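You operate a simulated robot arm through the tools that you are given. There is no shell and no other tool.

You run a simulated two-armed robot. Do the job below in one go: nothing can be reset, and whatever is moved stays where it is left.

## Task
Steer to the left mark, then the right mark, then centre and lock.
Fine: the yellow end marks of the steering knob; the red lock pin is pushed in at the end.

It is judged by the outcome, as a careful person would: the job done as asked, and still so three seconds after it is handed in. It fails if anything else is knocked over, pushed out of place, dropped, spilled or broken.

## Robot
Two 7-joint arms with two-finger parallel grippers on one trunk that stands fixed in place. Base frame: the origin is at the foot of the trunk, x ahead of it, y to its left, z up. Units: cm, rad, N and s.
The left shoulder is at [3.6, 10.1, 118.6], the right one opposite. With the tool pointing down near the work surface each hand reaches from about 20 to 52 cm from the base axis, measured 20 degrees to its own side. Payload 2.4 kg a hand.
The TCP of each hand is the grasp point between the finger pads, 2.4 cm short of the fingertips. In the tool frame z runs along the fingers and y along their closing line. The gripper opens to 6.8 cm. The fingers are 1.7 cm wide and 1 cm thick; the gripper's body (4 by 7 cm) begins 4.1 cm behind the TCP.
Orientation is that of the tool frame in the base frame, as a unit quaternion [x, y, z, w]. With the fingers straight down and closing along the base's y, the tool's x points along the base's -x, its y along +y and its z along -z.

## Interface
- The arms move only by the tool drive_tool. It takes "left_increments", "right_increments" or both (then of equal length, played together; a hand with none holds still); each is a list of rows, each an object of numbers (a shift or turn left out is 0, a gripper value left out holds the last): "ax", "ay", "az": the turn, a rotation vector about the tool's x, y, z in rad; "dx", "dy", "dz": the shift along the tool's x, y, z in cm; "gripper": the finger opening in cm, from 0 to 6.8. In form: [{"ax": .., "ay": .., "az": .., "dx": .., "dy": .., "dz": .., "gripper": ..}, ...]. A call has 1 to 20 rows; each row is the pose to reach, as a shift and turn from the pose commanded when the call began, along the tool's axes at that moment. Each row takes 0.2 s and may step no farther than 5 cm and 0.15 rad from the row before; otherwise, or with a gripper value out of range, the whole call is refused. Where a pose cannot be reached the arm comes as near as it can. A force on the tool above 40 N (or 10 N above the force at the start of the call, whichever is more), or a blocked arm, ends the call early, and 0.2 s more pass. The fingers move at their own pace (about 7.2 cm/s each) and stop on an object; they squeeze with about 32 N. The grip force told is the motor's: it shows also when the fingers shut on nothing. Time passes only in rows, and 0.2 s behind the last, so rows that repeat a pose let the fingers close. The reply holds the time, the measured pose of the TCP, the force on the tool along the base axes, the opening and the grip force, in the units named above and with some noise, with the torque about the TCP (base axes, N m) and any sound that the robot's microphone picked up.
- Cameras (640 x 400 px; columns grow to the right, rows downward): "scene" is now at [11.8, -4.74, 136.39]; the picture's right is [-0.47, -0.88, 0.00], its down [-0.47, 0.25, -0.85] and it looks along [0.75, -0.40, -0.53] (base axes); focal length 214 px, centre (320, 200). "left" rides on the left gripper at [8.4, -1.1, -7.5] in its tool frame; the picture's right is [0.13, 0.99, 0.00], its down [-0.60, 0.08, -0.79] and it looks along [-0.79, 0.10, 0.61] (tool axes); focal length 251 px, centre (320, 200). "right" rides on the right gripper at [8.4, 1.1, -7.5] in its tool frame; the picture's right is [-0.13, 0.99, 0.00], its down [-0.60, -0.08, -0.79] and it looks along [-0.79, -0.10, 0.61] (tool axes); focal length 251 px, centre (320, 200). There is no depth. A picture from a camera that has moved, and an enlarged one, comes with that camera's place and axes in the base frame and with its lens. The place of the scene camera against the robot may be out by one fixed shift of up to 2.5 cm in any direction.
- camera(camera): a new picture of that camera. The clock stands still meanwhile.
- move_column(by): slides the trunk up (or, below 0, down) by that many cm; the arms and the scene camera ride with it, the base frame stays. It gives what a move gives, with no picture.
- turn_head(pan, tilt): turns the head with the scene camera to pan (to the left, within 1.501 rad either way) and tilt (down, from -0.506 to 1.204), counted from straight ahead of the robot. It gives what a move gives.
- inspect(camera, box): a new picture of the part [left, top, right, bottom] of that camera's present view, enlarged. The clock stands still meanwhile.
- job_done(): hands the job in; it is judged then, once.

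Places have to be worked out from the pictures, the camera data and where the tool is seen. Open the grippers and draw the arms clear of the work before you hand the job in, unless the task says otherwise.

The tools are called after "Call:" by a JSON object that holds its "method" and its "body". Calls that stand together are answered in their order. drive_tool: Moves the arms, as the interface text tells. Its arguments: {"type":"object","properties":{"left_increments":{"type":"array","items":{"type":"object","properties":{"ax":{"type":"number"},"ay":{"type":"number"},"az":{"type":"number"},"dx":{"type":"number"},"dy":{"type":"number"},"dz":{"type":"number"},"gripper":{"type":"number"}}}},"right_increments":{"type":"array","items":{"type":"object","properties":{"ax":{"type":"number"},"ay":{"type":"number"},"az":{"type":"number"},"dx":{"type":"number"},"dy":{"type":"number"},"dz":{"type":"number"},"gripper":{"type":"number"}}}}},"required":[]} The other tools are called the same way: move_column (by) slides the trunk up or down; turn_head (pan, tilt) turns the head that bears the scene camera; camera (camera) takes a picture; inspect (camera, box) takes an enlarged picture of a part of a camera's view; job_done () hands the job in.

At the start:

```text
time: 0.0
left_tool_pos: [32.63, -1.0, 123.6]
left_orientation: [0.0, 1.0, 0.0, -0.001]
left_force: [0.3, 0.0, 0.0]
left_wrist_torque: [-0.04, -0.01, 0.0]
left_opening: 6.81
left_grip_force: 0.1
right_tool_pos: [29.07, -33.51, 126.14]
right_orientation: [0.0, 1.0, -0.001, 0.0]
right_force: [0.0, 0.7, 0.3]
right_wrist_torque: [-0.01, 0.03, -0.02]
right_opening: 6.78
right_grip_force: 0.0
trunk travel left (down, up): [-40.0, 45.0]
head pan, tilt: [-0.492, 0.555]
```

scene: 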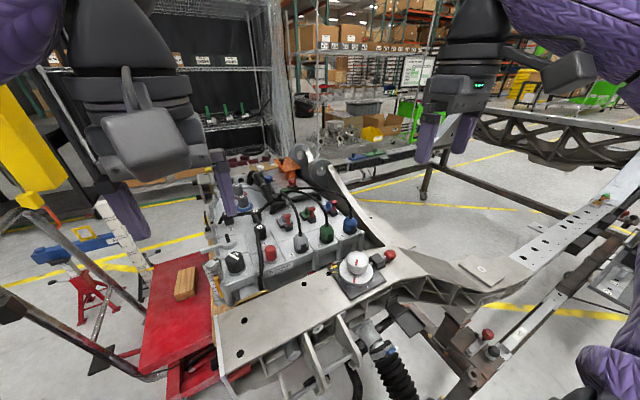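
right: 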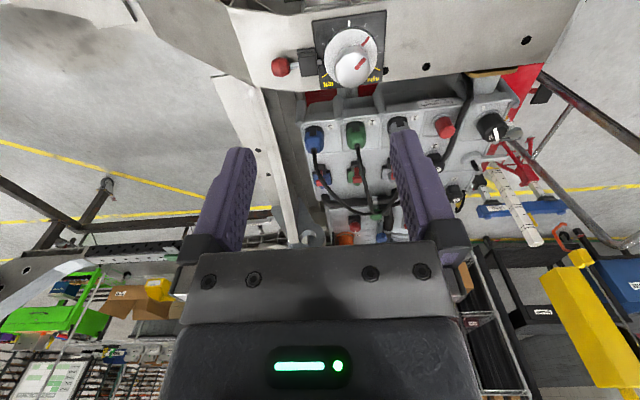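
left: 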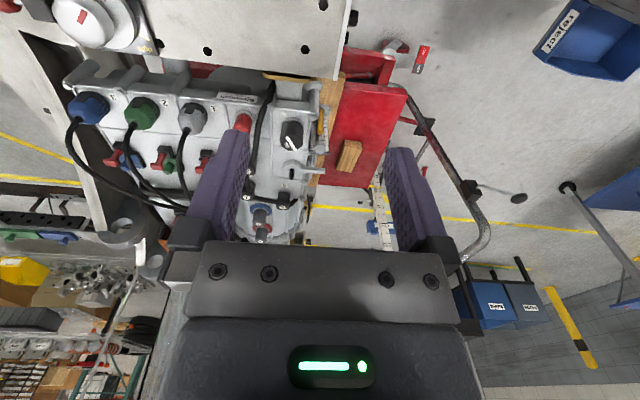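

The steering knob seems to be the white dial on the black plate at about (357, 268) in the scene picture, with a red pin beside it. I'll enlarge the views to see the marks and the pin.

Call:
{"method": "inspect", "body": {"camera": "scene", "box": [300, 225, 420, 300]}}

Call:
{"method": "inspect", "body": {"camera": "right", "box": [250, 0, 410, 100]}}

Call:
{"method": "inspect", "body": {"camera": "left", "box": [0, 0, 200, 125]}}

```text
5.33 times, centred on (360, 262) of scene
camera zoom: at [11.8, -4.74, 136.39], right [-0.47, -0.88, 0.0], down [-0.47, 0.25, -0.85], along [0.75, -0.4, -0.53], focal length 1144 px, centre (107, -133)
```

zoom: 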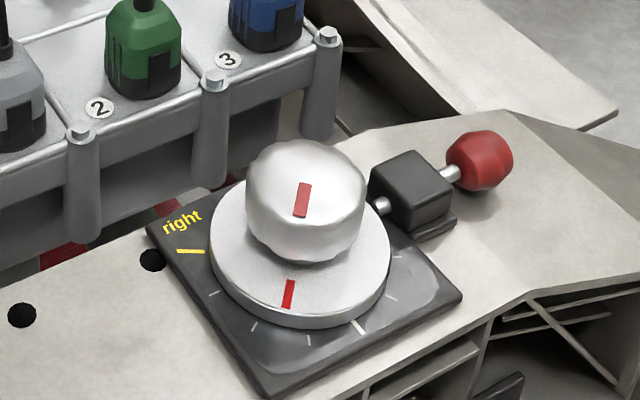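

```text
4.00 times, centred on (330, 50) of right
camera zoom: at [20.61, -32.44, 133.65], right [0.13, 0.99, 0.0], down [0.6, -0.08, 0.79], along [0.79, -0.1, -0.61], focal length 1006 px, centre (280, 800)
```

zoom: 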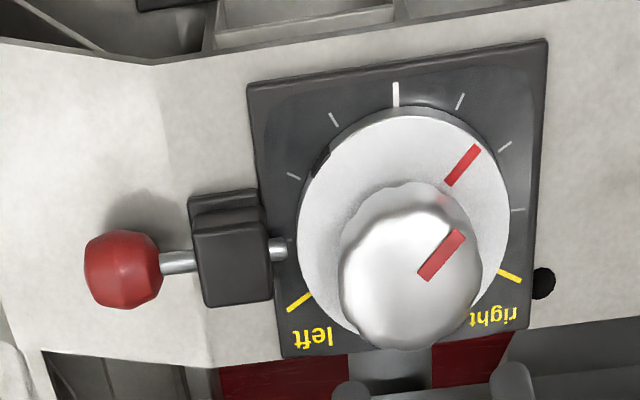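

```text
3.20 times, centred on (100, 62) of left
camera zoom: at [24.13, -2.03, 131.18], right [-0.13, 0.99, 0.0], down [0.6, 0.08, 0.79], along [0.79, 0.1, -0.61], focal length 805 px, centre (1024, 640)
```

zoom: 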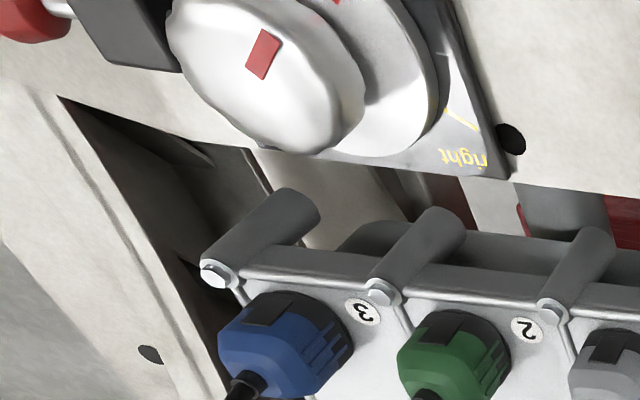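

The dial's centre tick faces the robot. The yellow "left" mark is at the far side towards -y, the "right" mark is at the far side towards +y, and the pointer now sits about 40° to the "right" side. The red ball pin slides along +y into the flange. Triangulating from both wrist cameras puts the knob top near (39.2, -29.8, 94.6), so I bring the right hand above it, still well clear.

Call:
{"method": "drive_tool", "body": {"right_increments": [{"dx": -1, "dy": 0.4, "dz": 2.2, "gripper": 6.8}, {"dx": -2, "dy": 0.8, "dz": 4.4}, {"dx": -3, "dy": 1.2, "dz": 6.6}, {"dx": -4, "dy": 1.5, "dz": 8.8}, {"dx": -5, "dy": 1.9, "dz": 11}, {"dx": -6, "dy": 2.2, "dz": 13.2}, {"dx": -7, "dy": 2.6, "dz": 15.4}, {"dx": -8, "dy": 3, "dz": 17.6}, {"dx": -9, "dy": 3.4, "dz": 19.8}, {"dx": -10.1, "dy": 3.7, "dz": 22}, {"dx": -10.1, "dy": 3.7, "dz": 22}]}}

Call:
{"method": "camera", "body": {"camera": "right"}}

Call:
{"method": "camera", "body": {"camera": "scene"}}

Call:
{"method": "camera", "body": {"camera": "left"}}

```text
time: 2.4
left_tool_pos: [32.62, -0.89, 123.55]
left_orientation: [0.0, 1.0, 0.0, -0.001]
left_force: [0.5, 0.1, -0.5]
left_wrist_torque: [-0.03, 0.02, -0.03]
left_opening: 6.79
left_grip_force: 0.0
right_tool_pos: [39.22, -29.77, 104.09]
right_orientation: [0.0, 1.0, -0.001, 0.0]
right_force: [-0.2, 1.7, 1.2]
right_wrist_torque: [0.01, 0.02, -0.03]
right_opening: 6.79
right_grip_force: 0.1
trunk travel left (down, up): [-40.0, 45.0]
head pan, tilt: [-0.492, 0.555]
```

```text
taken
camera right: at [30.71, -28.73, 111.67], right [0.13, 0.99, 0.0], down [0.6, -0.08, 0.79], along [0.79, -0.1, -0.61], focal length 251 px, centre (320, 200)
```

right: 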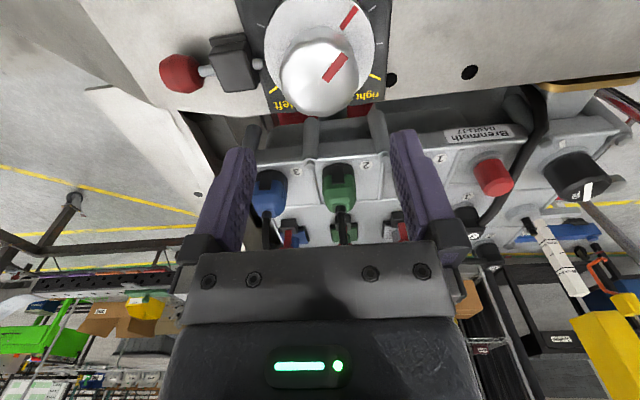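

```text
taken
camera scene: at [11.8, -4.74, 136.39], right [-0.47, -0.88, 0.0], down [-0.47, 0.25, -0.85], along [0.75, -0.4, -0.53], focal length 214 px, centre (320, 200)
```

scene: 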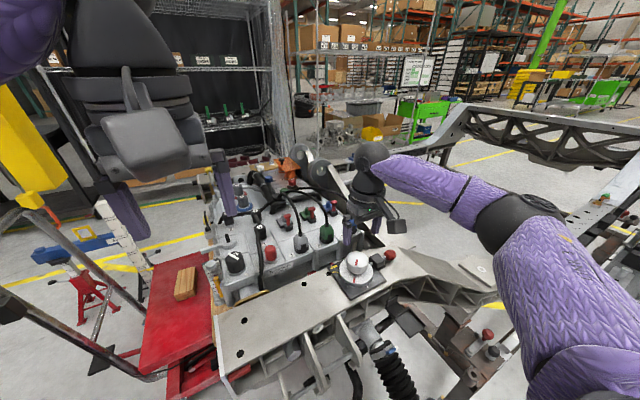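

```text
taken
camera left: at [24.13, -2.03, 131.18], right [-0.13, 0.99, 0.0], down [0.6, 0.08, 0.79], along [0.79, 0.1, -0.61], focal length 251 px, centre (320, 200)
```

left: 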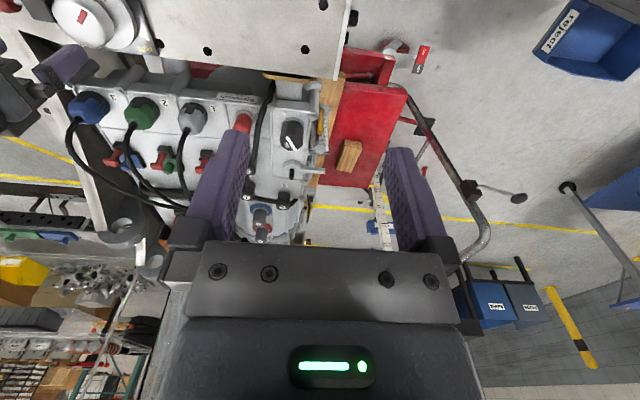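

The hand is above the dial area. I enlarge the right view to measure the knob, the marks and the pin.

Call:
{"method": "inspect", "body": {"camera": "right", "box": [230, 0, 430, 125]}}

Call:
{"method": "inspect", "body": {"camera": "scene", "box": [310, 180, 430, 300]}}

```text
3.20 times, centred on (330, 62) of right
camera zoom: at [30.71, -28.73, 111.67], right [0.13, 0.99, 0.0], down [0.6, -0.08, 0.79], along [0.79, -0.1, -0.61], focal length 805 px, centre (288, 640)
```

zoom: 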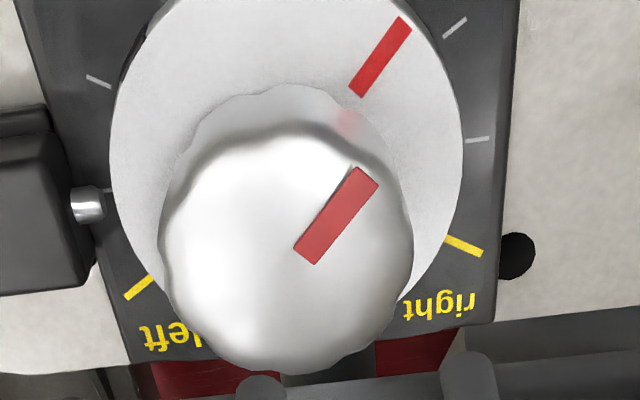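

```text
3.33 times, centred on (370, 240) of scene
camera zoom: at [11.8, -4.74, 136.39], right [-0.47, -0.88, 0.0], down [-0.47, 0.25, -0.85], along [0.75, -0.4, -0.53], focal length 715 px, centre (153, 67)
```

zoom: 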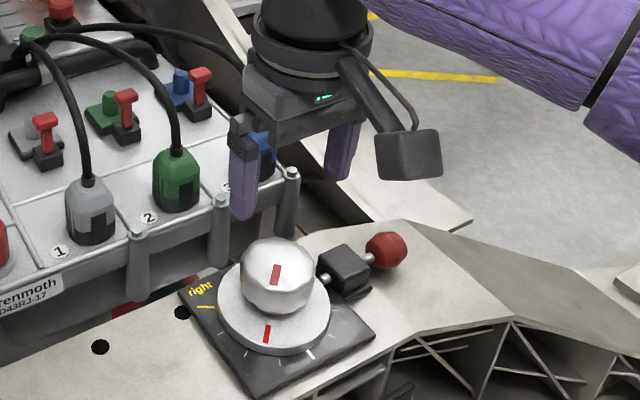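

The plate is level, at about z≈90.4. The knob axis is at about (39.4, -29.8), the knob top at z≈94.6, and it is about 5.4 cm wide. The ticks are every 30°, the yellow marks at ±120° and the pointer at about +45° right. Before gripping I test the wrist's yaw range in free air.

Call:
{"method": "drive_tool", "body": {"right_increments": [{"az": -0.15}, {"az": -0.3}, {"az": -0.45}, {"az": -0.6}, {"az": -0.75}, {"az": -0.9}, {"az": -1.05}, {"az": -1.2}, {"az": -1.35}, {"az": -1.5}, {"az": -1.65}, {"az": -1.8}, {"az": -1.95}, {"az": -2.1}]}}

```text
time: 5.4
left_tool_pos: [32.53, -0.85, 123.57]
left_orientation: [0.0, 1.0, -0.001, -0.001]
left_force: [0.1, -0.9, -0.4]
left_wrist_torque: [0.02, 0.02, -0.01]
left_opening: 6.8
left_grip_force: 0.1
right_tool_pos: [39.18, -29.88, 104.05]
right_orientation: [0.869, -0.496, 0.001, 0.001]
right_force: [0.4, -0.2, 0.2]
right_wrist_torque: [0.0, 0.0, -0.01]
right_opening: 6.83
right_grip_force: 0.0
trunk travel left (down, up): [-40.0, 45.0]
head pan, tilt: [-0.492, 0.555]
```

A yaw of -2.1 rad is reached. I go further to find the limit on that side.

Call:
{"method": "drive_tool", "body": {"right_increments": [{"az": -0.15}, {"az": -0.3}, {"az": -0.45}, {"az": -0.6}, {"az": -0.75}, {"az": -0.9}]}}

```text
time: 6.8
left_tool_pos: [32.63, -0.86, 123.67]
left_orientation: [-0.001, 1.0, 0.0, -0.001]
left_force: [0.8, -0.3, -0.1]
left_wrist_torque: [0.01, 0.03, 0.01]
left_opening: 6.8
left_grip_force: 0.0
right_tool_pos: [39.12, -29.96, 104.03]
right_orientation: [0.998, -0.068, 0.0, 0.0]
right_force: [0.1, -0.3, -0.4]
right_wrist_torque: [0.04, 0.01, -0.02]
right_opening: 6.81
right_grip_force: 0.1
trunk travel left (down, up): [-40.0, 45.0]
head pan, tilt: [-0.492, 0.555]
```

Yaw -3.0 rad is reachable as well. I turn back and test the positive side.

Call:
{"method": "drive_tool", "body": {"right_increments": [{"az": 0.15}, {"az": 0.3}, {"az": 0.45}, {"az": 0.6}, {"az": 0.75}, {"az": 0.9}, {"az": 1.05}, {"az": 1.2}, {"az": 1.35}, {"az": 1.5}, {"az": 1.65}, {"az": 1.8}, {"az": 1.95}, {"az": 2.1}, {"az": 2.25}, {"az": 2.4}, {"az": 2.55}, {"az": 2.7}, {"az": 2.85}, {"az": 3.0}]}}

Call:
{"method": "drive_tool", "body": {"right_increments": [{"az": 0.15}, {"az": 0.3}, {"az": 0.45}, {"az": 0.6}, {"az": 0.75}, {"az": 0.9}, {"az": 1.05}, {"az": 1.2}, {"az": 1.35}, {"az": 1.5}]}}

```text
time: 10.2
left_tool_pos: [32.57, -0.89, 123.49]
left_orientation: [0.0, 1.0, 0.0, -0.001]
left_force: [0.7, -1.2, 0.4]
left_wrist_torque: [-0.04, -0.02, -0.02]
left_opening: 6.78
left_grip_force: 0.1
right_tool_pos: [39.3, -29.89, 104.08]
right_orientation: [-0.317, 0.948, -0.002, 0.006]
right_force: [1.0, -0.6, -0.9]
right_wrist_torque: [0.06, 0.02, 0.07]
right_opening: 6.83
right_grip_force: 0.1
trunk travel left (down, up): [-40.0, 45.0]
head pan, tilt: [-0.492, 0.555]
stopped in row 17 (right hand): the force on the tool passed its limit at 85 N (the readings are from after the stop); the commanded pose is now the measured one
```

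```text
time: 10.5
left_tool_pos: [32.57, -0.92, 123.51]
left_orientation: [0.0, 1.0, 0.0, -0.001]
left_force: [0.6, 0.9, 0.0]
left_wrist_torque: [0.01, -0.03, -0.01]
left_opening: 6.81
left_grip_force: 0.1
right_tool_pos: [39.51, -29.85, 104.16]
right_orientation: [-0.308, 0.951, -0.002, 0.01]
right_force: [3.1, 0.9, -2.7]
right_wrist_torque: [0.05, -0.07, 0.07]
right_opening: 6.83
right_grip_force: 0.1
trunk travel left (down, up): [-40.0, 45.0]
head pan, tilt: [-0.492, 0.555]
stopped in row 1 (right hand): the force on the tool passed its limit at 71 N (the readings are from after the stop); the commanded pose is now the measured one
```

Something touched at yaw of about -0.64 rad, although the same yaw was free on the way there. I look before moving further.

Call:
{"method": "camera", "body": {"camera": "scene"}}

Call:
{"method": "camera", "body": {"camera": "right"}}

Call:
{"method": "camera", "body": {"camera": "left"}}

```text
taken
camera scene: at [11.81, -4.73, 136.39], right [-0.47, -0.88, 0.0], down [-0.47, 0.25, -0.85], along [0.75, -0.4, -0.53], focal length 214 px, centre (320, 200)
```

scene: 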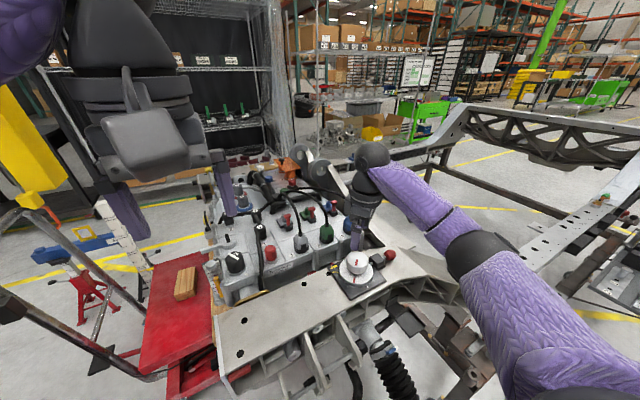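

```text
taken
camera right: at [31.84, -33.85, 111.47], right [-0.48, 0.88, -0.01], down [0.52, 0.29, 0.8], along [0.71, 0.38, -0.59], focal length 251 px, centre (320, 200)
```

right: 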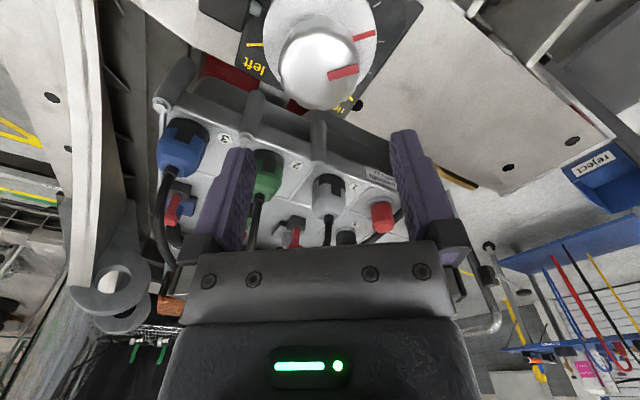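

```text
taken
camera left: at [24.13, -2.03, 131.17], right [-0.13, 0.99, 0.0], down [0.6, 0.08, 0.79], along [0.79, 0.1, -0.61], focal length 251 px, centre (320, 200)
```

left: 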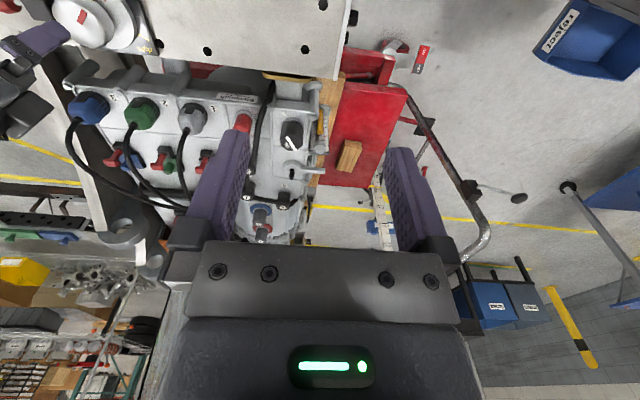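

Call:
{"method": "inspect", "body": {"camera": "scene", "box": [310, 120, 560, 300]}}

Call:
{"method": "turn_head", "body": {"pan": -0.8, "tilt": 0.75}}

Call:
{"method": "camera", "body": {"camera": "scene"}}

```text
2.22 times, centred on (435, 210) of scene
camera zoom: at [11.81, -4.73, 136.39], right [-0.47, -0.88, 0.0], down [-0.47, 0.25, -0.85], along [0.75, -0.4, -0.53], focal length 477 px, centre (64, 178)
```

zoom: 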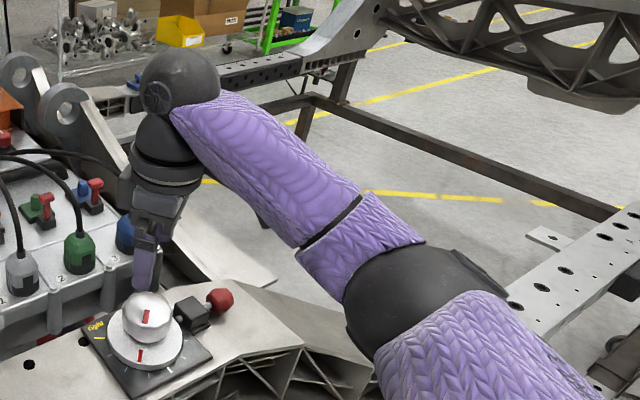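

```text
time: 11.3
left_tool_pos: [32.63, -0.9, 123.62]
left_orientation: [-0.001, 1.0, 0.0, -0.001]
left_force: [-0.2, 0.0, -0.8]
left_wrist_torque: [0.02, 0.0, 0.01]
left_opening: 6.8
left_grip_force: 0.0
right_tool_pos: [39.53, -29.87, 104.16]
right_orientation: [-0.307, 0.952, -0.003, 0.009]
right_force: [5.3, -0.6, -3.7]
right_wrist_torque: [0.23, 0.04, 0.28]
right_opening: 6.79
right_grip_force: 0.0
trunk travel left (down, up): [-40.0, 45.0]
head pan, tilt: [-0.799, 0.75]
```

```text
taken
camera scene: at [9.69, -6.44, 134.71], right [-0.72, -0.7, 0.0], down [-0.48, 0.49, -0.73], along [0.51, -0.52, -0.68], focal length 214 px, centre (320, 200)
```

scene: 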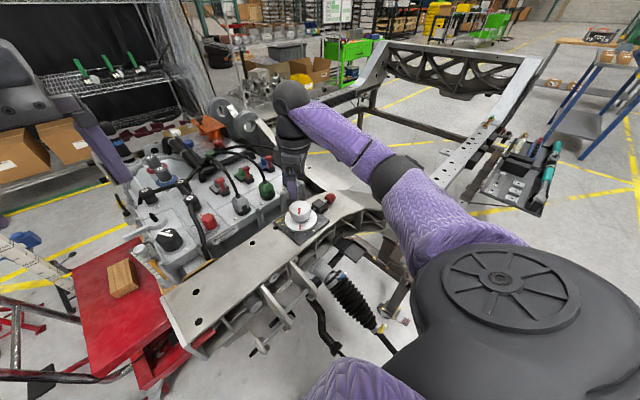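

The wrist camera's housing seems to be under the forearm: the elbow has sunk since the far yaw, so this is a self-contact and nothing in the scene was touched. I turn back a little to free it, then raise the trunk so that the forearm slopes down from a higher elbow.

Call:
{"method": "drive_tool", "body": {"right_increments": [{"az": -0.1}, {"az": -0.2}, {"az": -0.35}, {"az": -0.5}, {"az": -0.6}]}}

Call:
{"method": "move_column", "body": {"by": 8}}

Call:
{"method": "camera", "body": {"camera": "scene"}}

```text
time: 12.5
left_tool_pos: [32.67, -0.85, 123.69]
left_orientation: [0.0, 1.0, 0.0, -0.001]
left_force: [-0.7, 0.1, -0.2]
left_wrist_torque: [0.0, -0.02, 0.0]
left_opening: 6.8
left_grip_force: 0.1
right_tool_pos: [39.48, -29.89, 104.02]
right_orientation: [-0.576, 0.818, -0.005, 0.008]
right_force: [-0.1, -0.5, -0.2]
right_wrist_torque: [-0.01, -0.04, -0.02]
right_opening: 6.79
right_grip_force: 0.0
trunk travel left (down, up): [-40.0, 45.0]
head pan, tilt: [-0.799, 0.75]
```

```text
time: 13.7
left_tool_pos: [32.69, -0.84, 131.53]
left_orientation: [0.001, 1.0, 0.001, 0.0]
left_force: [0.6, 0.0, 0.2]
left_wrist_torque: [-0.03, 0.01, 0.01]
left_opening: 6.79
left_grip_force: 0.0
right_tool_pos: [39.39, -29.81, 112.08]
right_orientation: [-0.576, 0.818, -0.005, 0.008]
right_force: [-0.4, -0.3, -0.9]
right_wrist_torque: [0.0, -0.01, 0.01]
right_opening: 6.79
right_grip_force: 0.1
trunk travel left (down, up): [-48.0, 37.0]
head pan, tilt: [-0.799, 0.75]
```

```text
taken
camera scene: at [8.76, -6.44, 142.75], right [-0.72, -0.7, 0.0], down [-0.48, 0.49, -0.73], along [0.51, -0.52, -0.68], focal length 214 px, centre (320, 200)
```

scene: 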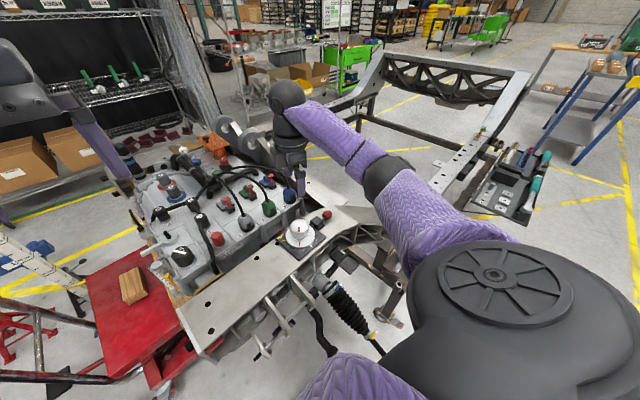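

The hand is free again with only a slight tilt of about 1°. I correct that, go down to z≈104 with the raised trunk, then turn carefully towards yaw 0.

Call:
{"method": "drive_tool", "body": {"right_increments": [{"dz": 1.5, "ax": -0.017, "ay": 0.007}, {"dz": 3, "ax": -0.017, "ay": 0.007}, {"dz": 4.5, "ax": -0.017, "ay": 0.007}, {"dz": 6, "ax": -0.017, "ay": 0.007}, {"dz": 7, "ax": -0.017, "ay": 0.007}, {"dz": 8, "ax": -0.017, "ay": 0.007}, {"dz": 8, "ax": -0.017, "ay": 0.007}]}}

Call:
{"method": "camera", "body": {"camera": "scene"}}

```text
time: 15.3
left_tool_pos: [32.63, -0.96, 131.53]
left_orientation: [0.0, 1.0, 0.001, 0.0]
left_force: [-0.4, 0.1, -0.5]
left_wrist_torque: [0.03, -0.02, -0.02]
left_opening: 6.79
left_grip_force: 0.1
right_tool_pos: [39.73, -29.83, 104.05]
right_orientation: [-0.575, 0.818, 0.0, 0.001]
right_force: [0.8, -0.2, 0.3]
right_wrist_torque: [0.0, -0.01, -0.02]
right_opening: 6.8
right_grip_force: 0.0
trunk travel left (down, up): [-48.0, 37.0]
head pan, tilt: [-0.799, 0.75]
```

```text
taken
camera scene: at [8.74, -6.44, 142.75], right [-0.72, -0.7, 0.0], down [-0.48, 0.49, -0.73], along [0.51, -0.52, -0.68], focal length 214 px, centre (320, 200)
```

scene: 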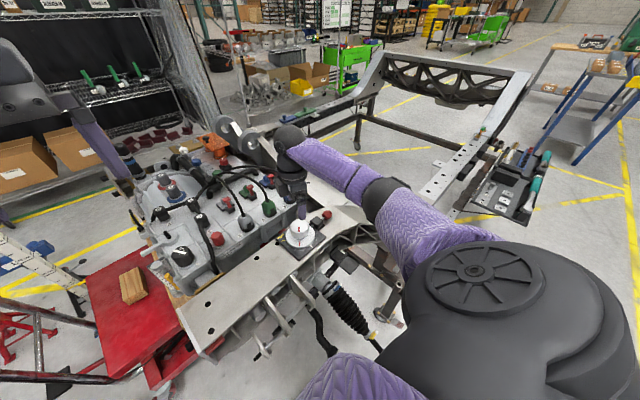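

Call:
{"method": "drive_tool", "body": {"right_increments": [{"az": 0.1}, {"az": 0.2}, {"az": 0.3}, {"az": 0.4}, {"az": 0.5}, {"az": 0.6}, {"az": 0.7}, {"az": 0.8}, {"az": 0.9}, {"az": 1.0}, {"az": 1.1}, {"az": 1.227}]}}

Call:
{"method": "camera", "body": {"camera": "scene"}}

```text
time: 17.9
left_tool_pos: [32.64, -0.88, 131.7]
left_orientation: [-0.001, 1.0, 0.0, -0.001]
left_force: [-0.8, -0.3, -0.5]
left_wrist_torque: [0.05, -0.01, -0.04]
left_opening: 6.81
left_grip_force: 0.0
right_tool_pos: [39.62, -29.92, 104.17]
right_orientation: [0.002, 1.0, 0.0, 0.001]
right_force: [0.1, -0.5, -0.2]
right_wrist_torque: [-0.01, 0.02, 0.02]
right_opening: 6.81
right_grip_force: 0.0
trunk travel left (down, up): [-48.0, 37.0]
head pan, tilt: [-0.799, 0.75]
```

```text
taken
camera scene: at [8.75, -6.44, 142.75], right [-0.72, -0.7, 0.0], down [-0.48, 0.49, -0.73], along [0.51, -0.52, -0.68], focal length 214 px, centre (320, 200)
```

scene: 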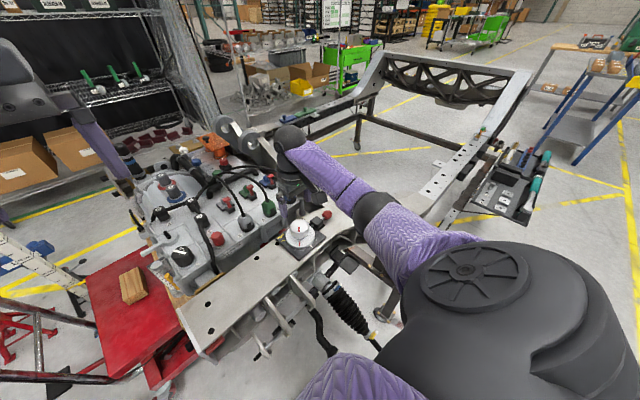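

Yaw 0 is reached freely with the raised trunk. Now I test the positive side.

Call:
{"method": "drive_tool", "body": {"right_increments": [{"az": 0.1}, {"az": 0.2}, {"az": 0.3}, {"az": 0.4}, {"az": 0.5}, {"az": 0.6}, {"az": 0.7}, {"az": 0.8}, {"az": 0.9}, {"az": 1.0}, {"az": 1.1}, {"az": 1.2}, {"az": 1.3}]}}

Call:
{"method": "camera", "body": {"camera": "scene"}}

```text
time: 20.7
left_tool_pos: [32.62, -0.95, 131.54]
left_orientation: [-0.001, 1.0, 0.001, 0.0]
left_force: [0.7, -0.1, -0.4]
left_wrist_torque: [0.03, 0.04, 0.0]
left_opening: 6.79
left_grip_force: 0.0
right_tool_pos: [39.67, -29.83, 104.14]
right_orientation: [0.606, 0.795, 0.0, 0.0]
right_force: [0.1, 0.2, -0.3]
right_wrist_torque: [-0.01, -0.01, -0.01]
right_opening: 6.78
right_grip_force: 0.0
trunk travel left (down, up): [-48.0, 37.0]
head pan, tilt: [-0.799, 0.75]
```

```text
taken
camera scene: at [8.75, -6.44, 142.75], right [-0.72, -0.7, 0.0], down [-0.48, 0.49, -0.73], along [0.51, -0.52, -0.68], focal length 214 px, centre (320, 200)
```

scene: 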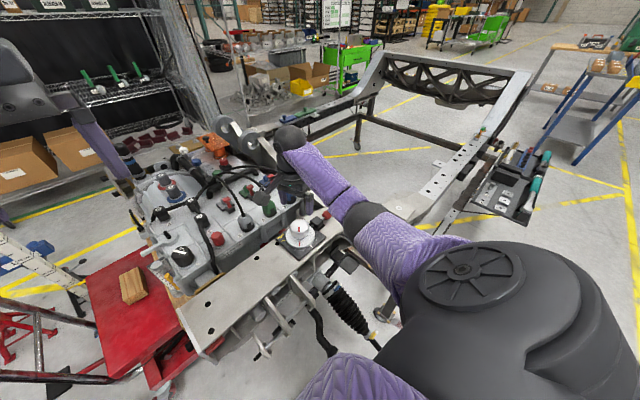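

+1.3 rad is free too. I test a bit further to +2.0, so that one grip could cover the whole sweep.

Call:
{"method": "drive_tool", "body": {"right_increments": [{"az": 0.1}, {"az": 0.2}, {"az": 0.3}, {"az": 0.4}, {"az": 0.5}, {"az": 0.6}, {"az": 0.7}]}}

Call:
{"method": "camera", "body": {"camera": "scene"}}

Call:
{"method": "camera", "body": {"camera": "right"}}

```text
time: 22.3
left_tool_pos: [32.65, -0.87, 131.57]
left_orientation: [0.0, 1.0, 0.0, -0.001]
left_force: [0.1, -0.5, -0.1]
left_wrist_torque: [-0.02, 0.01, 0.03]
left_opening: 6.83
left_grip_force: 0.0
right_tool_pos: [39.62, -29.8, 104.19]
right_orientation: [0.842, 0.539, 0.0, 0.0]
right_force: [-0.1, 0.1, 0.2]
right_wrist_torque: [0.01, 0.02, 0.02]
right_opening: 6.79
right_grip_force: 0.1
trunk travel left (down, up): [-48.0, 37.0]
head pan, tilt: [-0.799, 0.75]
```

```text
taken
camera scene: at [8.74, -6.44, 142.75], right [-0.72, -0.7, 0.0], down [-0.48, 0.49, -0.73], along [0.51, -0.52, -0.68], focal length 214 px, centre (320, 200)
```

scene: 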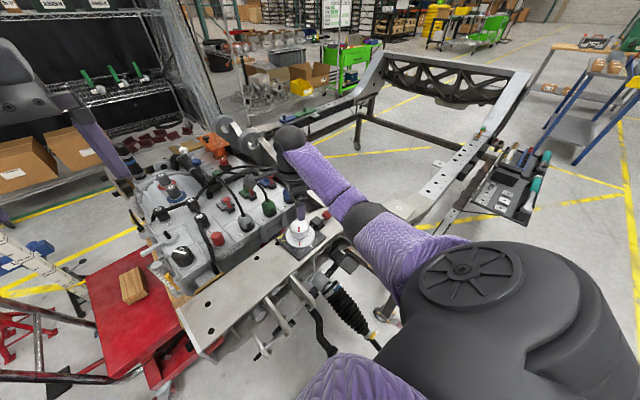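

```text
taken
camera right: at [44.08, -22.6, 111.61], right [0.85, -0.53, 0.0], down [-0.33, -0.52, 0.79], along [-0.42, -0.67, -0.61], focal length 251 px, centre (320, 200)
```

right: 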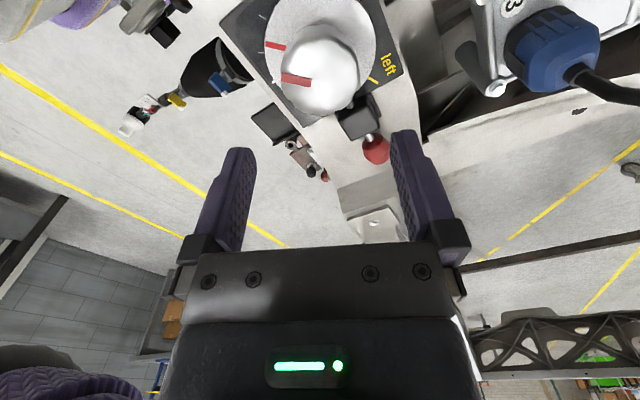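

The range is now known to be free from -3 to +2 rad, so one grip taken at about +0.75 covers both marks. I use this opposite view to refine where the knob axis, ticks and pin are.

Call:
{"method": "inspect", "body": {"camera": "right", "box": [210, 0, 430, 170]}}

```text
2.35 times, centred on (320, 85) of right
camera zoom: at [44.08, -22.6, 111.61], right [0.85, -0.53, 0.0], down [-0.33, -0.52, 0.79], along [-0.42, -0.67, -0.61], focal length 592 px, centre (320, 471)
```

zoom: 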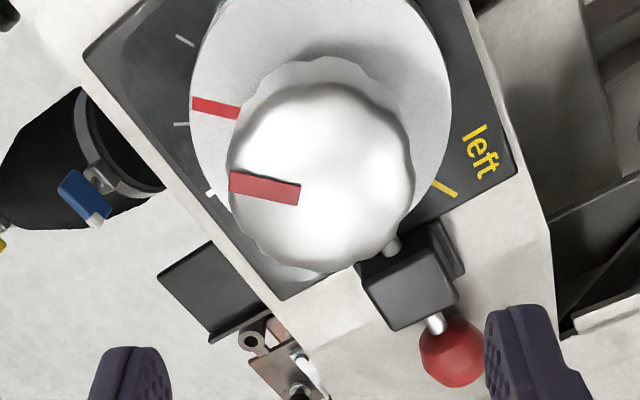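

Using both views I get the axis at about (39.55, -29.83), the flange top at z≈91.0, the knob top at z≈95.2 and the pointer at about +44°. I turn to yaw +0.75 and go down with open fingers to just above the knob, then check.

Call:
{"method": "drive_tool", "body": {"right_increments": [{"az": -0.15}, {"az": -0.3}, {"az": -0.45}, {"az": -0.6}, {"az": -0.75}, {"az": -0.9}, {"az": -1.05}, {"az": -1.2}, {"az": -1.25}, {"az": -1.25, "dz": 1.5}, {"az": -1.25, "dz": 3.0}, {"az": -1.25, "dz": 4.5}, {"az": -1.25, "dz": 5.0}, {"az": -1.25, "dz": 5.0}]}}

Call:
{"method": "camera", "body": {"camera": "right"}}

Call:
{"method": "turn_head", "body": {"pan": -0.6, "tilt": 0.8}}

Call:
{"method": "camera", "body": {"camera": "scene"}}

```text
time: 25.3
left_tool_pos: [32.65, -0.93, 131.58]
left_orientation: [0.0, 1.0, 0.0, 0.0]
left_force: [0.2, -1.0, -1.0]
left_wrist_torque: [0.01, 0.02, -0.01]
left_opening: 6.81
left_grip_force: 0.0
right_tool_pos: [39.52, -29.8, 98.96]
right_orientation: [0.368, 0.93, 0.001, 0.0]
right_force: [0.1, -0.1, 0.5]
right_wrist_torque: [0.01, 0.02, 0.01]
right_opening: 6.79
right_grip_force: 0.0
trunk travel left (down, up): [-48.0, 37.0]
head pan, tilt: [-0.799, 0.75]
```

```text
taken
camera right: at [34.17, -23.19, 106.57], right [0.77, 0.64, 0.0], down [0.39, -0.47, 0.79], along [0.51, -0.61, -0.61], focal length 251 px, centre (320, 200)
```

right: 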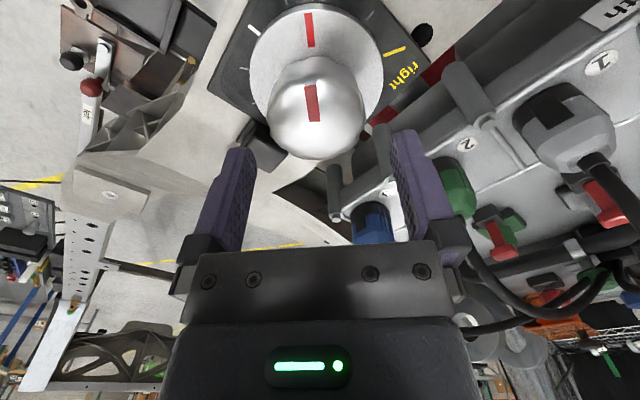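

```text
time: 26.0
left_tool_pos: [32.64, -0.86, 131.63]
left_orientation: [-0.001, 1.0, 0.0, 0.0]
left_force: [0.2, -1.0, -0.6]
left_wrist_torque: [0.01, -0.01, 0.0]
left_opening: 6.79
left_grip_force: 0.1
right_tool_pos: [39.56, -29.72, 99.22]
right_orientation: [0.367, 0.93, 0.0, 0.001]
right_force: [0.4, 0.3, -1.3]
right_wrist_torque: [-0.01, 0.0, -0.01]
right_opening: 6.8
right_grip_force: 0.2
trunk travel left (down, up): [-48.0, 37.0]
head pan, tilt: [-0.6, 0.799]
```

```text
taken
camera scene: at [9.62, -5.06, 142.35], right [-0.57, -0.82, 0.0], down [-0.59, 0.41, -0.7], along [0.57, -0.39, -0.72], focal length 214 px, centre (320, 200)
```

scene: 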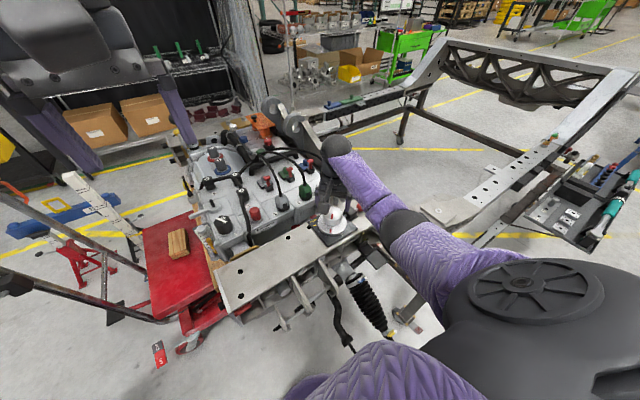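

Call:
{"method": "inspect", "body": {"camera": "right", "box": [220, 0, 420, 170]}}

Call:
{"method": "inspect", "body": {"camera": "scene", "box": [290, 170, 400, 270]}}

```text
2.35 times, centred on (320, 85) of right
camera zoom: at [34.17, -23.19, 106.58], right [0.77, 0.64, 0.0], down [0.39, -0.47, 0.79], along [0.51, -0.61, -0.61], focal length 592 px, centre (320, 471)
```

zoom: 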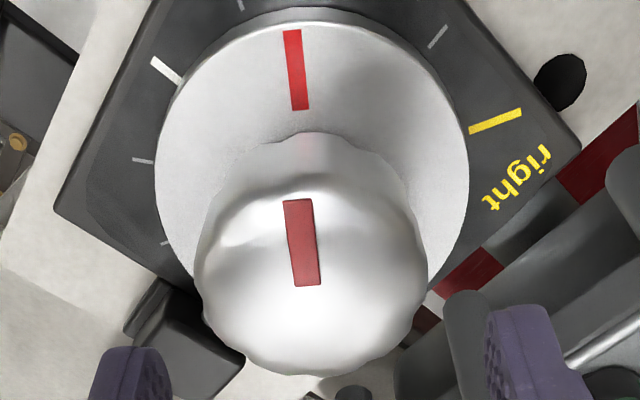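

```text
4.00 times, centred on (345, 220) of scene
camera zoom: at [9.62, -5.06, 142.35], right [-0.57, -0.82, 0.0], down [-0.59, 0.41, -0.7], along [0.57, -0.39, -0.72], focal length 858 px, centre (220, 120)
```

zoom: 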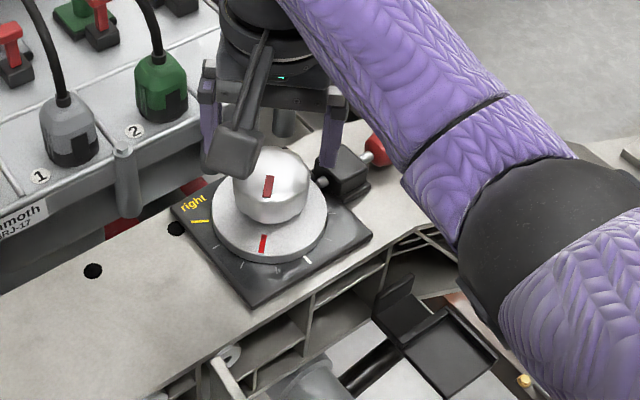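

The knob centre is about 0.2 cm to the hand's -y side. I shift by that and go down around the knob to z≈94.1, with the fingertips about 0.7 cm above the flange.

Call:
{"method": "drive_tool", "body": {"right_increments": [{"dx": -0.04, "dy": -0.17, "dz": 0, "gripper": 6.8}, {"dx": -0.04, "dy": -0.17, "dz": 1.0}, {"dx": -0.04, "dy": -0.17, "dz": 2.0}, {"dx": -0.04, "dy": -0.17, "dz": 3.0}, {"dx": -0.04, "dy": -0.17, "dz": 3.7}, {"dx": -0.04, "dy": -0.17, "dz": 4.4}, {"dx": -0.04, "dy": -0.17, "dz": 5.0}, {"dx": -0.04, "dy": -0.17, "dz": 5.0}]}}

Call:
{"method": "inspect", "body": {"camera": "right", "box": [180, 0, 460, 200]}}

Call:
{"method": "inspect", "body": {"camera": "scene", "box": [290, 170, 400, 270]}}

```text
time: 27.8
left_tool_pos: [32.58, -0.82, 131.66]
left_orientation: [0.0, 1.0, 0.0, -0.001]
left_force: [-0.3, 0.0, 0.5]
left_wrist_torque: [0.02, 0.04, 0.09]
left_opening: 6.81
left_grip_force: 0.0
right_tool_pos: [39.42, -29.89, 94.02]
right_orientation: [0.367, 0.93, 0.002, -0.001]
right_force: [0.3, 0.1, -0.6]
right_wrist_torque: [-0.02, -0.02, -0.01]
right_opening: 6.79
right_grip_force: 0.0
trunk travel left (down, up): [-48.0, 37.0]
head pan, tilt: [-0.6, 0.799]
```

```text
2.00 times, centred on (320, 100) of right
camera zoom: at [34.04, -23.34, 101.59], right [0.77, 0.64, 0.0], down [0.39, -0.47, 0.79], along [0.51, -0.61, -0.61], focal length 503 px, centre (320, 400)
```

zoom: 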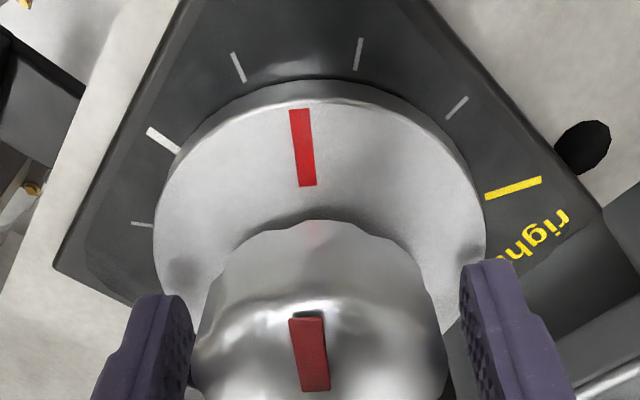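

```text
4.00 times, centred on (345, 220) of scene
camera zoom: at [9.62, -5.05, 142.35], right [-0.57, -0.82, 0.0], down [-0.59, 0.41, -0.7], along [0.57, -0.39, -0.72], focal length 858 px, centre (220, 120)
```

zoom: 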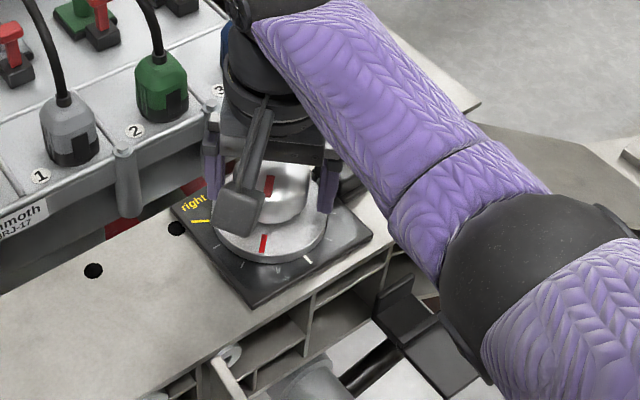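

The fingers straddle the knob evenly, and the pointer lies midway between the 30° and 60° ticks on the right side, so about +45°. I close on the knob.

Call:
{"method": "drive_tool", "body": {"right_increments": [{"gripper": 6.0}, {"gripper": 5.4}, {"gripper": 4.5}, {"gripper": 4.0}, {"gripper": 4.0}]}}

Call:
{"method": "inspect", "body": {"camera": "right", "box": [180, 0, 460, 200]}}

```text
time: 29.0
left_tool_pos: [32.65, -0.77, 131.55]
left_orientation: [0.0, 1.0, 0.001, -0.001]
left_force: [-0.8, -1.0, -0.3]
left_wrist_torque: [-0.02, -0.02, -0.01]
left_opening: 6.8
left_grip_force: 0.1
right_tool_pos: [39.5, -29.93, 94.06]
right_orientation: [0.368, 0.93, 0.0, 0.0]
right_force: [-1.2, 0.0, -1.7]
right_wrist_torque: [-0.41, 0.35, 0.02]
right_opening: 5.57
right_grip_force: 45.0
trunk travel left (down, up): [-48.0, 37.0]
head pan, tilt: [-0.6, 0.799]
```

```text
2.00 times, centred on (320, 100) of right
camera zoom: at [34.04, -23.36, 101.6], right [0.77, 0.64, 0.0], down [0.39, -0.47, 0.79], along [0.5, -0.61, -0.61], focal length 503 px, centre (320, 400)
```

zoom: 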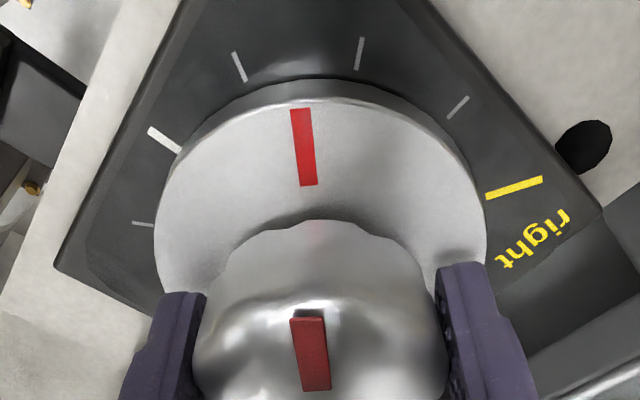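

The knob is gripped at 5.57 cm with little side force. I turn a little to the left side (az negative) to see that it follows.

Call:
{"method": "drive_tool", "body": {"right_increments": [{"az": -0.06}, {"az": -0.12}, {"az": -0.18}, {"az": -0.24}, {"az": -0.3}, {"az": -0.3}]}}

Call:
{"method": "inspect", "body": {"camera": "right", "box": [180, 0, 460, 200]}}

```text
time: 30.4
left_tool_pos: [32.63, -0.71, 131.57]
left_orientation: [0.0, 1.0, 0.001, -0.002]
left_force: [-0.6, 0.3, -0.2]
left_wrist_torque: [0.02, 0.05, 0.04]
left_opening: 6.81
left_grip_force: 0.0
right_tool_pos: [39.5, -29.94, 94.05]
right_orientation: [0.222, 0.975, 0.0, 0.0]
right_force: [-5.7, 2.3, -4.2]
right_wrist_torque: [-0.16, 0.69, 0.09]
right_opening: 5.56
right_grip_force: 45.2
trunk travel left (down, up): [-48.0, 37.0]
head pan, tilt: [-0.6, 0.799]
```

```text
2.00 times, centred on (320, 100) of right
camera zoom: at [32.33, -25.28, 101.61], right [0.55, 0.84, 0.0], down [0.51, -0.33, 0.79], along [0.66, -0.43, -0.61], focal length 503 px, centre (320, 400)
```

zoom: 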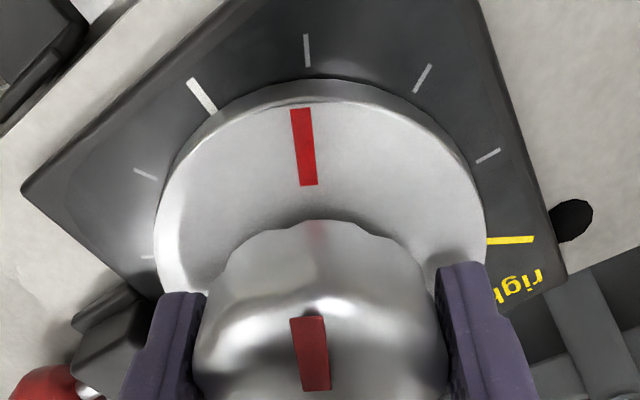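

The knob follows the hand and the pointer is now at about +28°, which is the hand yaw plus about 2°. I go on to the left, needing about -2.58 rad more, in two legs.

Call:
{"method": "drive_tool", "body": {"right_increments": [{"az": -0.1}, {"az": -0.2}, {"az": -0.3}, {"az": -0.4}, {"az": -0.5}, {"az": -0.6}, {"az": -0.7}, {"az": -0.8}, {"az": -0.9}, {"az": -1.0}, {"az": -1.1}, {"az": -1.2}, {"az": -1.3}]}}

Call:
{"method": "inspect", "body": {"camera": "right", "box": [180, 0, 460, 200]}}

Call:
{"method": "camera", "body": {"camera": "scene"}}

```text
time: 33.2
left_tool_pos: [32.64, -0.79, 131.56]
left_orientation: [0.0, 1.0, 0.0, 0.0]
left_force: [0.0, -0.1, 0.1]
left_wrist_torque: [0.03, 0.0, 0.01]
left_opening: 6.81
left_grip_force: 0.1
right_tool_pos: [39.46, -30.08, 93.93]
right_orientation: [-0.412, 0.911, 0.0, 0.002]
right_force: [-12.5, 3.7, -15.1]
right_wrist_torque: [-0.74, 0.68, -0.11]
right_opening: 5.59
right_grip_force: 45.2
trunk travel left (down, up): [-48.0, 37.0]
head pan, tilt: [-0.6, 0.799]
```

```text
2.00 times, centred on (320, 100) of right
camera zoom: at [33.06, -35.58, 101.6], right [-0.66, 0.75, 0.0], down [0.46, 0.4, 0.79], along [0.6, 0.52, -0.61], focal length 503 px, centre (320, 400)
```

zoom: 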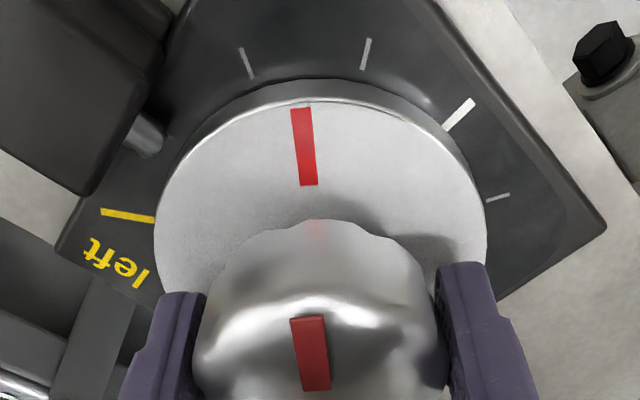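

```text
taken
camera scene: at [9.56, -5.06, 142.35], right [-0.56, -0.83, 0.0], down [-0.59, 0.41, -0.7], along [0.58, -0.39, -0.72], focal length 214 px, centre (320, 200)
```

scene: 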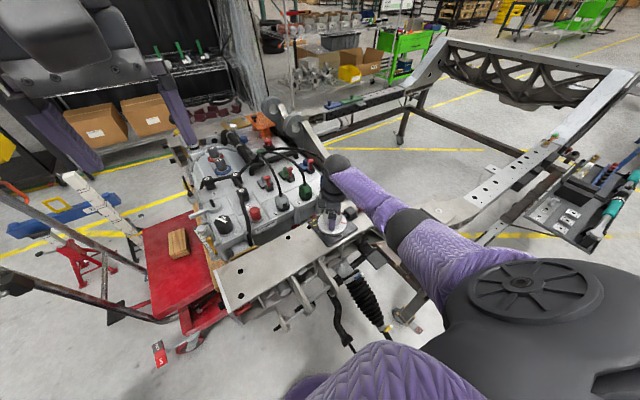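

The pointer is at about -47° and some side force has built up (-12 N in x, -15 N in z). I ease the commanded position by about 0.1 cm along that force, then continue turning.

Call:
{"method": "drive_tool", "body": {"right_increments": [{"dx": 0.044, "dy": 0.095, "dz": 0.12}, {"dx": 0.044, "dy": 0.095, "dz": 0.12}, {"dx": 0.044, "dy": 0.095, "dz": 0.12, "az": -0.1}, {"dx": 0.044, "dy": 0.095, "dz": 0.12, "az": -0.2}, {"dx": 0.044, "dy": 0.095, "dz": 0.12, "az": -0.3}, {"dx": 0.044, "dy": 0.095, "dz": 0.12, "az": -0.4}, {"dx": 0.044, "dy": 0.095, "dz": 0.12, "az": -0.4}]}}

```text
time: 34.8
left_tool_pos: [32.62, -0.85, 131.62]
left_orientation: [0.0, 1.0, 0.0, 0.0]
left_force: [-0.2, 0.0, -0.1]
left_wrist_torque: [-0.02, 0.01, 0.0]
left_opening: 6.79
left_grip_force: 0.0
right_tool_pos: [39.65, -30.04, 94.04]
right_orientation: [-0.585, 0.811, -0.001, 0.002]
right_force: [5.4, -6.2, 23.5]
right_wrist_torque: [1.07, -0.12, 0.09]
right_opening: 5.55
right_grip_force: 45.1
trunk travel left (down, up): [-48.0, 37.0]
head pan, tilt: [-0.6, 0.799]
```

The contact is stiff, roughly 300 N/cm, so I ease back 0.07 cm up and continue to just short of the left mark.

Call:
{"method": "drive_tool", "body": {"right_increments": [{"dx": 0.019, "dy": -0.038, "dz": -0.07}, {"dx": 0.019, "dy": -0.038, "dz": -0.07, "az": -0.1}, {"dx": 0.019, "dy": -0.038, "dz": -0.07, "az": -0.2}, {"dx": 0.019, "dy": -0.038, "dz": -0.07, "az": -0.3}, {"dx": 0.019, "dy": -0.038, "dz": -0.07, "az": -0.4}, {"dx": 0.019, "dy": -0.038, "dz": -0.07, "az": -0.4}]}}

Call:
{"method": "inspect", "body": {"camera": "right", "box": [180, 0, 460, 200]}}

```text
time: 36.2
left_tool_pos: [32.77, -0.86, 131.63]
left_orientation: [0.0, 1.0, 0.001, -0.001]
left_force: [-0.1, 0.3, 0.5]
left_wrist_torque: [0.01, 0.0, -0.01]
left_opening: 6.8
left_grip_force: 0.1
right_tool_pos: [39.45, -29.99, 94.1]
right_orientation: [0.735, -0.679, 0.0, 0.0]
right_force: [6.4, -8.3, 14.6]
right_wrist_torque: [0.2, 1.12, 0.07]
right_opening: 5.58
right_grip_force: 45.1
trunk travel left (down, up): [-48.0, 37.0]
head pan, tilt: [-0.6, 0.799]
```

```text
2.00 times, centred on (320, 100) of right
camera zoom: at [39.04, -38.46, 101.58], right [-1.0, 0.05, 0.0], down [0.03, 0.61, 0.79], along [0.04, 0.79, -0.61], focal length 503 px, centre (320, 400)
```

zoom: 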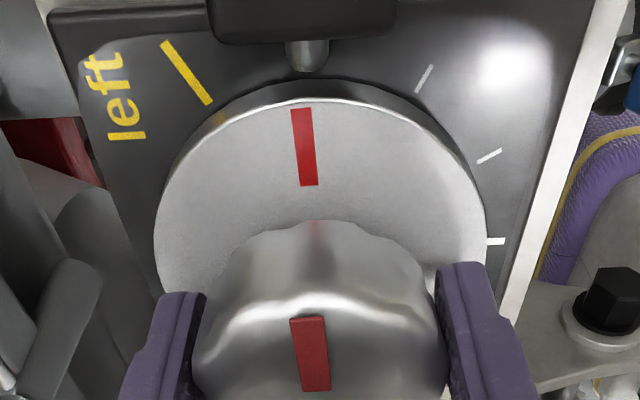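

Call:
{"method": "drive_tool", "body": {"right_increments": [{"dx": 0.03, "dy": -0.018, "dz": -0.04}, {"dx": 0.03, "dy": -0.018, "dz": -0.04, "az": -0.08}, {"dx": 0.03, "dy": -0.018, "dz": -0.04, "az": -0.16}, {"dx": 0.03, "dy": -0.018, "dz": -0.04, "az": -0.24}, {"dx": 0.03, "dy": -0.018, "dz": -0.04, "az": -0.32}, {"dx": 0.03, "dy": -0.018, "dz": -0.04, "az": -0.4}, {"dx": 0.03, "dy": -0.018, "dz": -0.04, "az": -0.4}]}}

Call:
{"method": "inspect", "body": {"camera": "right", "box": [180, 0, 460, 200]}}

```text
time: 37.8
left_tool_pos: [32.7, -0.9, 131.65]
left_orientation: [-0.001, 1.0, 0.0, -0.001]
left_force: [-0.4, 0.7, 0.6]
left_wrist_torque: [0.01, -0.01, -0.01]
left_opening: 6.81
left_grip_force: 0.1
right_tool_pos: [39.54, -29.98, 94.11]
right_orientation: [0.855, -0.519, 0.0, 0.0]
right_force: [3.4, -4.4, -2.6]
right_wrist_torque: [-0.7, 0.62, 0.07]
right_opening: 5.57
right_grip_force: 45.4
trunk travel left (down, up): [-48.0, 37.0]
head pan, tilt: [-0.6, 0.799]
```

```text
2.00 times, centred on (320, 100) of right
camera zoom: at [42.4, -37.95, 101.58], right [-0.94, -0.34, 0.0], down [-0.21, 0.57, 0.79], along [-0.27, 0.75, -0.61], focal length 503 px, centre (320, 400)
```

zoom: 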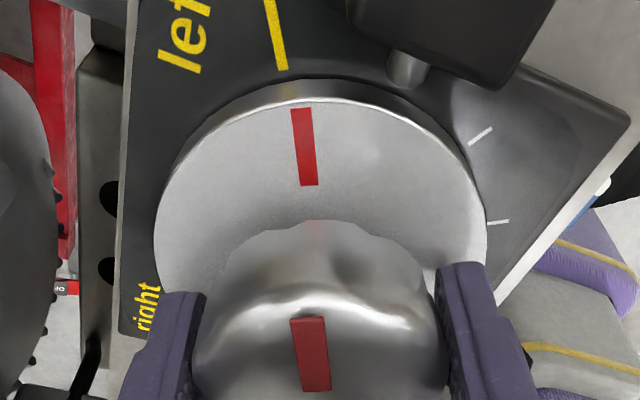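

The pointer is about 4° short of the left yellow mark. I turn the last bit.

Call:
{"method": "drive_tool", "body": {"right_increments": [{"az": -0.03}, {"az": -0.06}, {"az": -0.072}, {"az": -0.072}]}}

Call:
{"method": "inspect", "body": {"camera": "right", "box": [220, 0, 400, 110]}}

Call:
{"method": "inspect", "body": {"camera": "right", "box": [180, 0, 460, 200]}}

```text
time: 38.8
left_tool_pos: [32.75, -0.89, 131.57]
left_orientation: [-0.001, 1.0, 0.001, -0.001]
left_force: [-0.1, -0.2, 0.0]
left_wrist_torque: [0.0, -0.03, -0.02]
left_opening: 6.81
left_grip_force: 0.1
right_tool_pos: [39.58, -30.04, 94.06]
right_orientation: [0.873, -0.488, 0.0, -0.001]
right_force: [2.2, -3.1, -7.9]
right_wrist_torque: [-0.26, 0.49, 0.0]
right_opening: 5.56
right_grip_force: 45.0
trunk travel left (down, up): [-48.0, 37.0]
head pan, tilt: [-0.6, 0.799]
```

```text
3.56 times, centred on (310, 55) of right
camera zoom: at [42.96, -37.73, 101.57], right [-0.91, -0.41, 0.0], down [-0.25, 0.56, 0.79], along [-0.32, 0.72, -0.61], focal length 894 px, centre (356, 716)
```

zoom: 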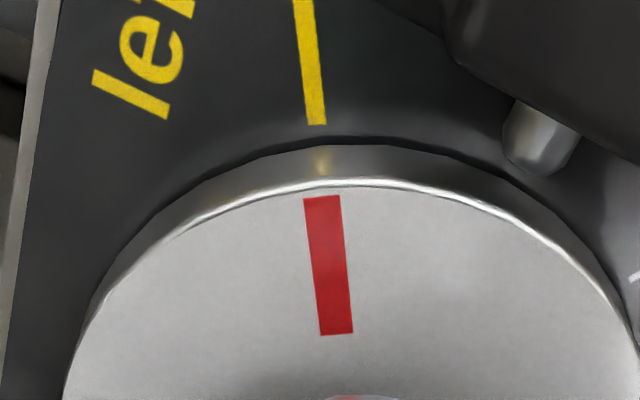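

```text
2.00 times, centred on (320, 100) of right
camera zoom: at [42.96, -37.73, 101.57], right [-0.91, -0.41, 0.0], down [-0.25, 0.56, 0.79], along [-0.32, 0.72, -0.61], focal length 503 px, centre (320, 400)
```

zoom: 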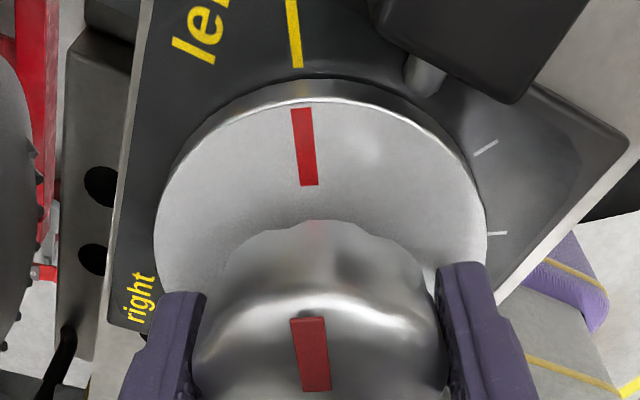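

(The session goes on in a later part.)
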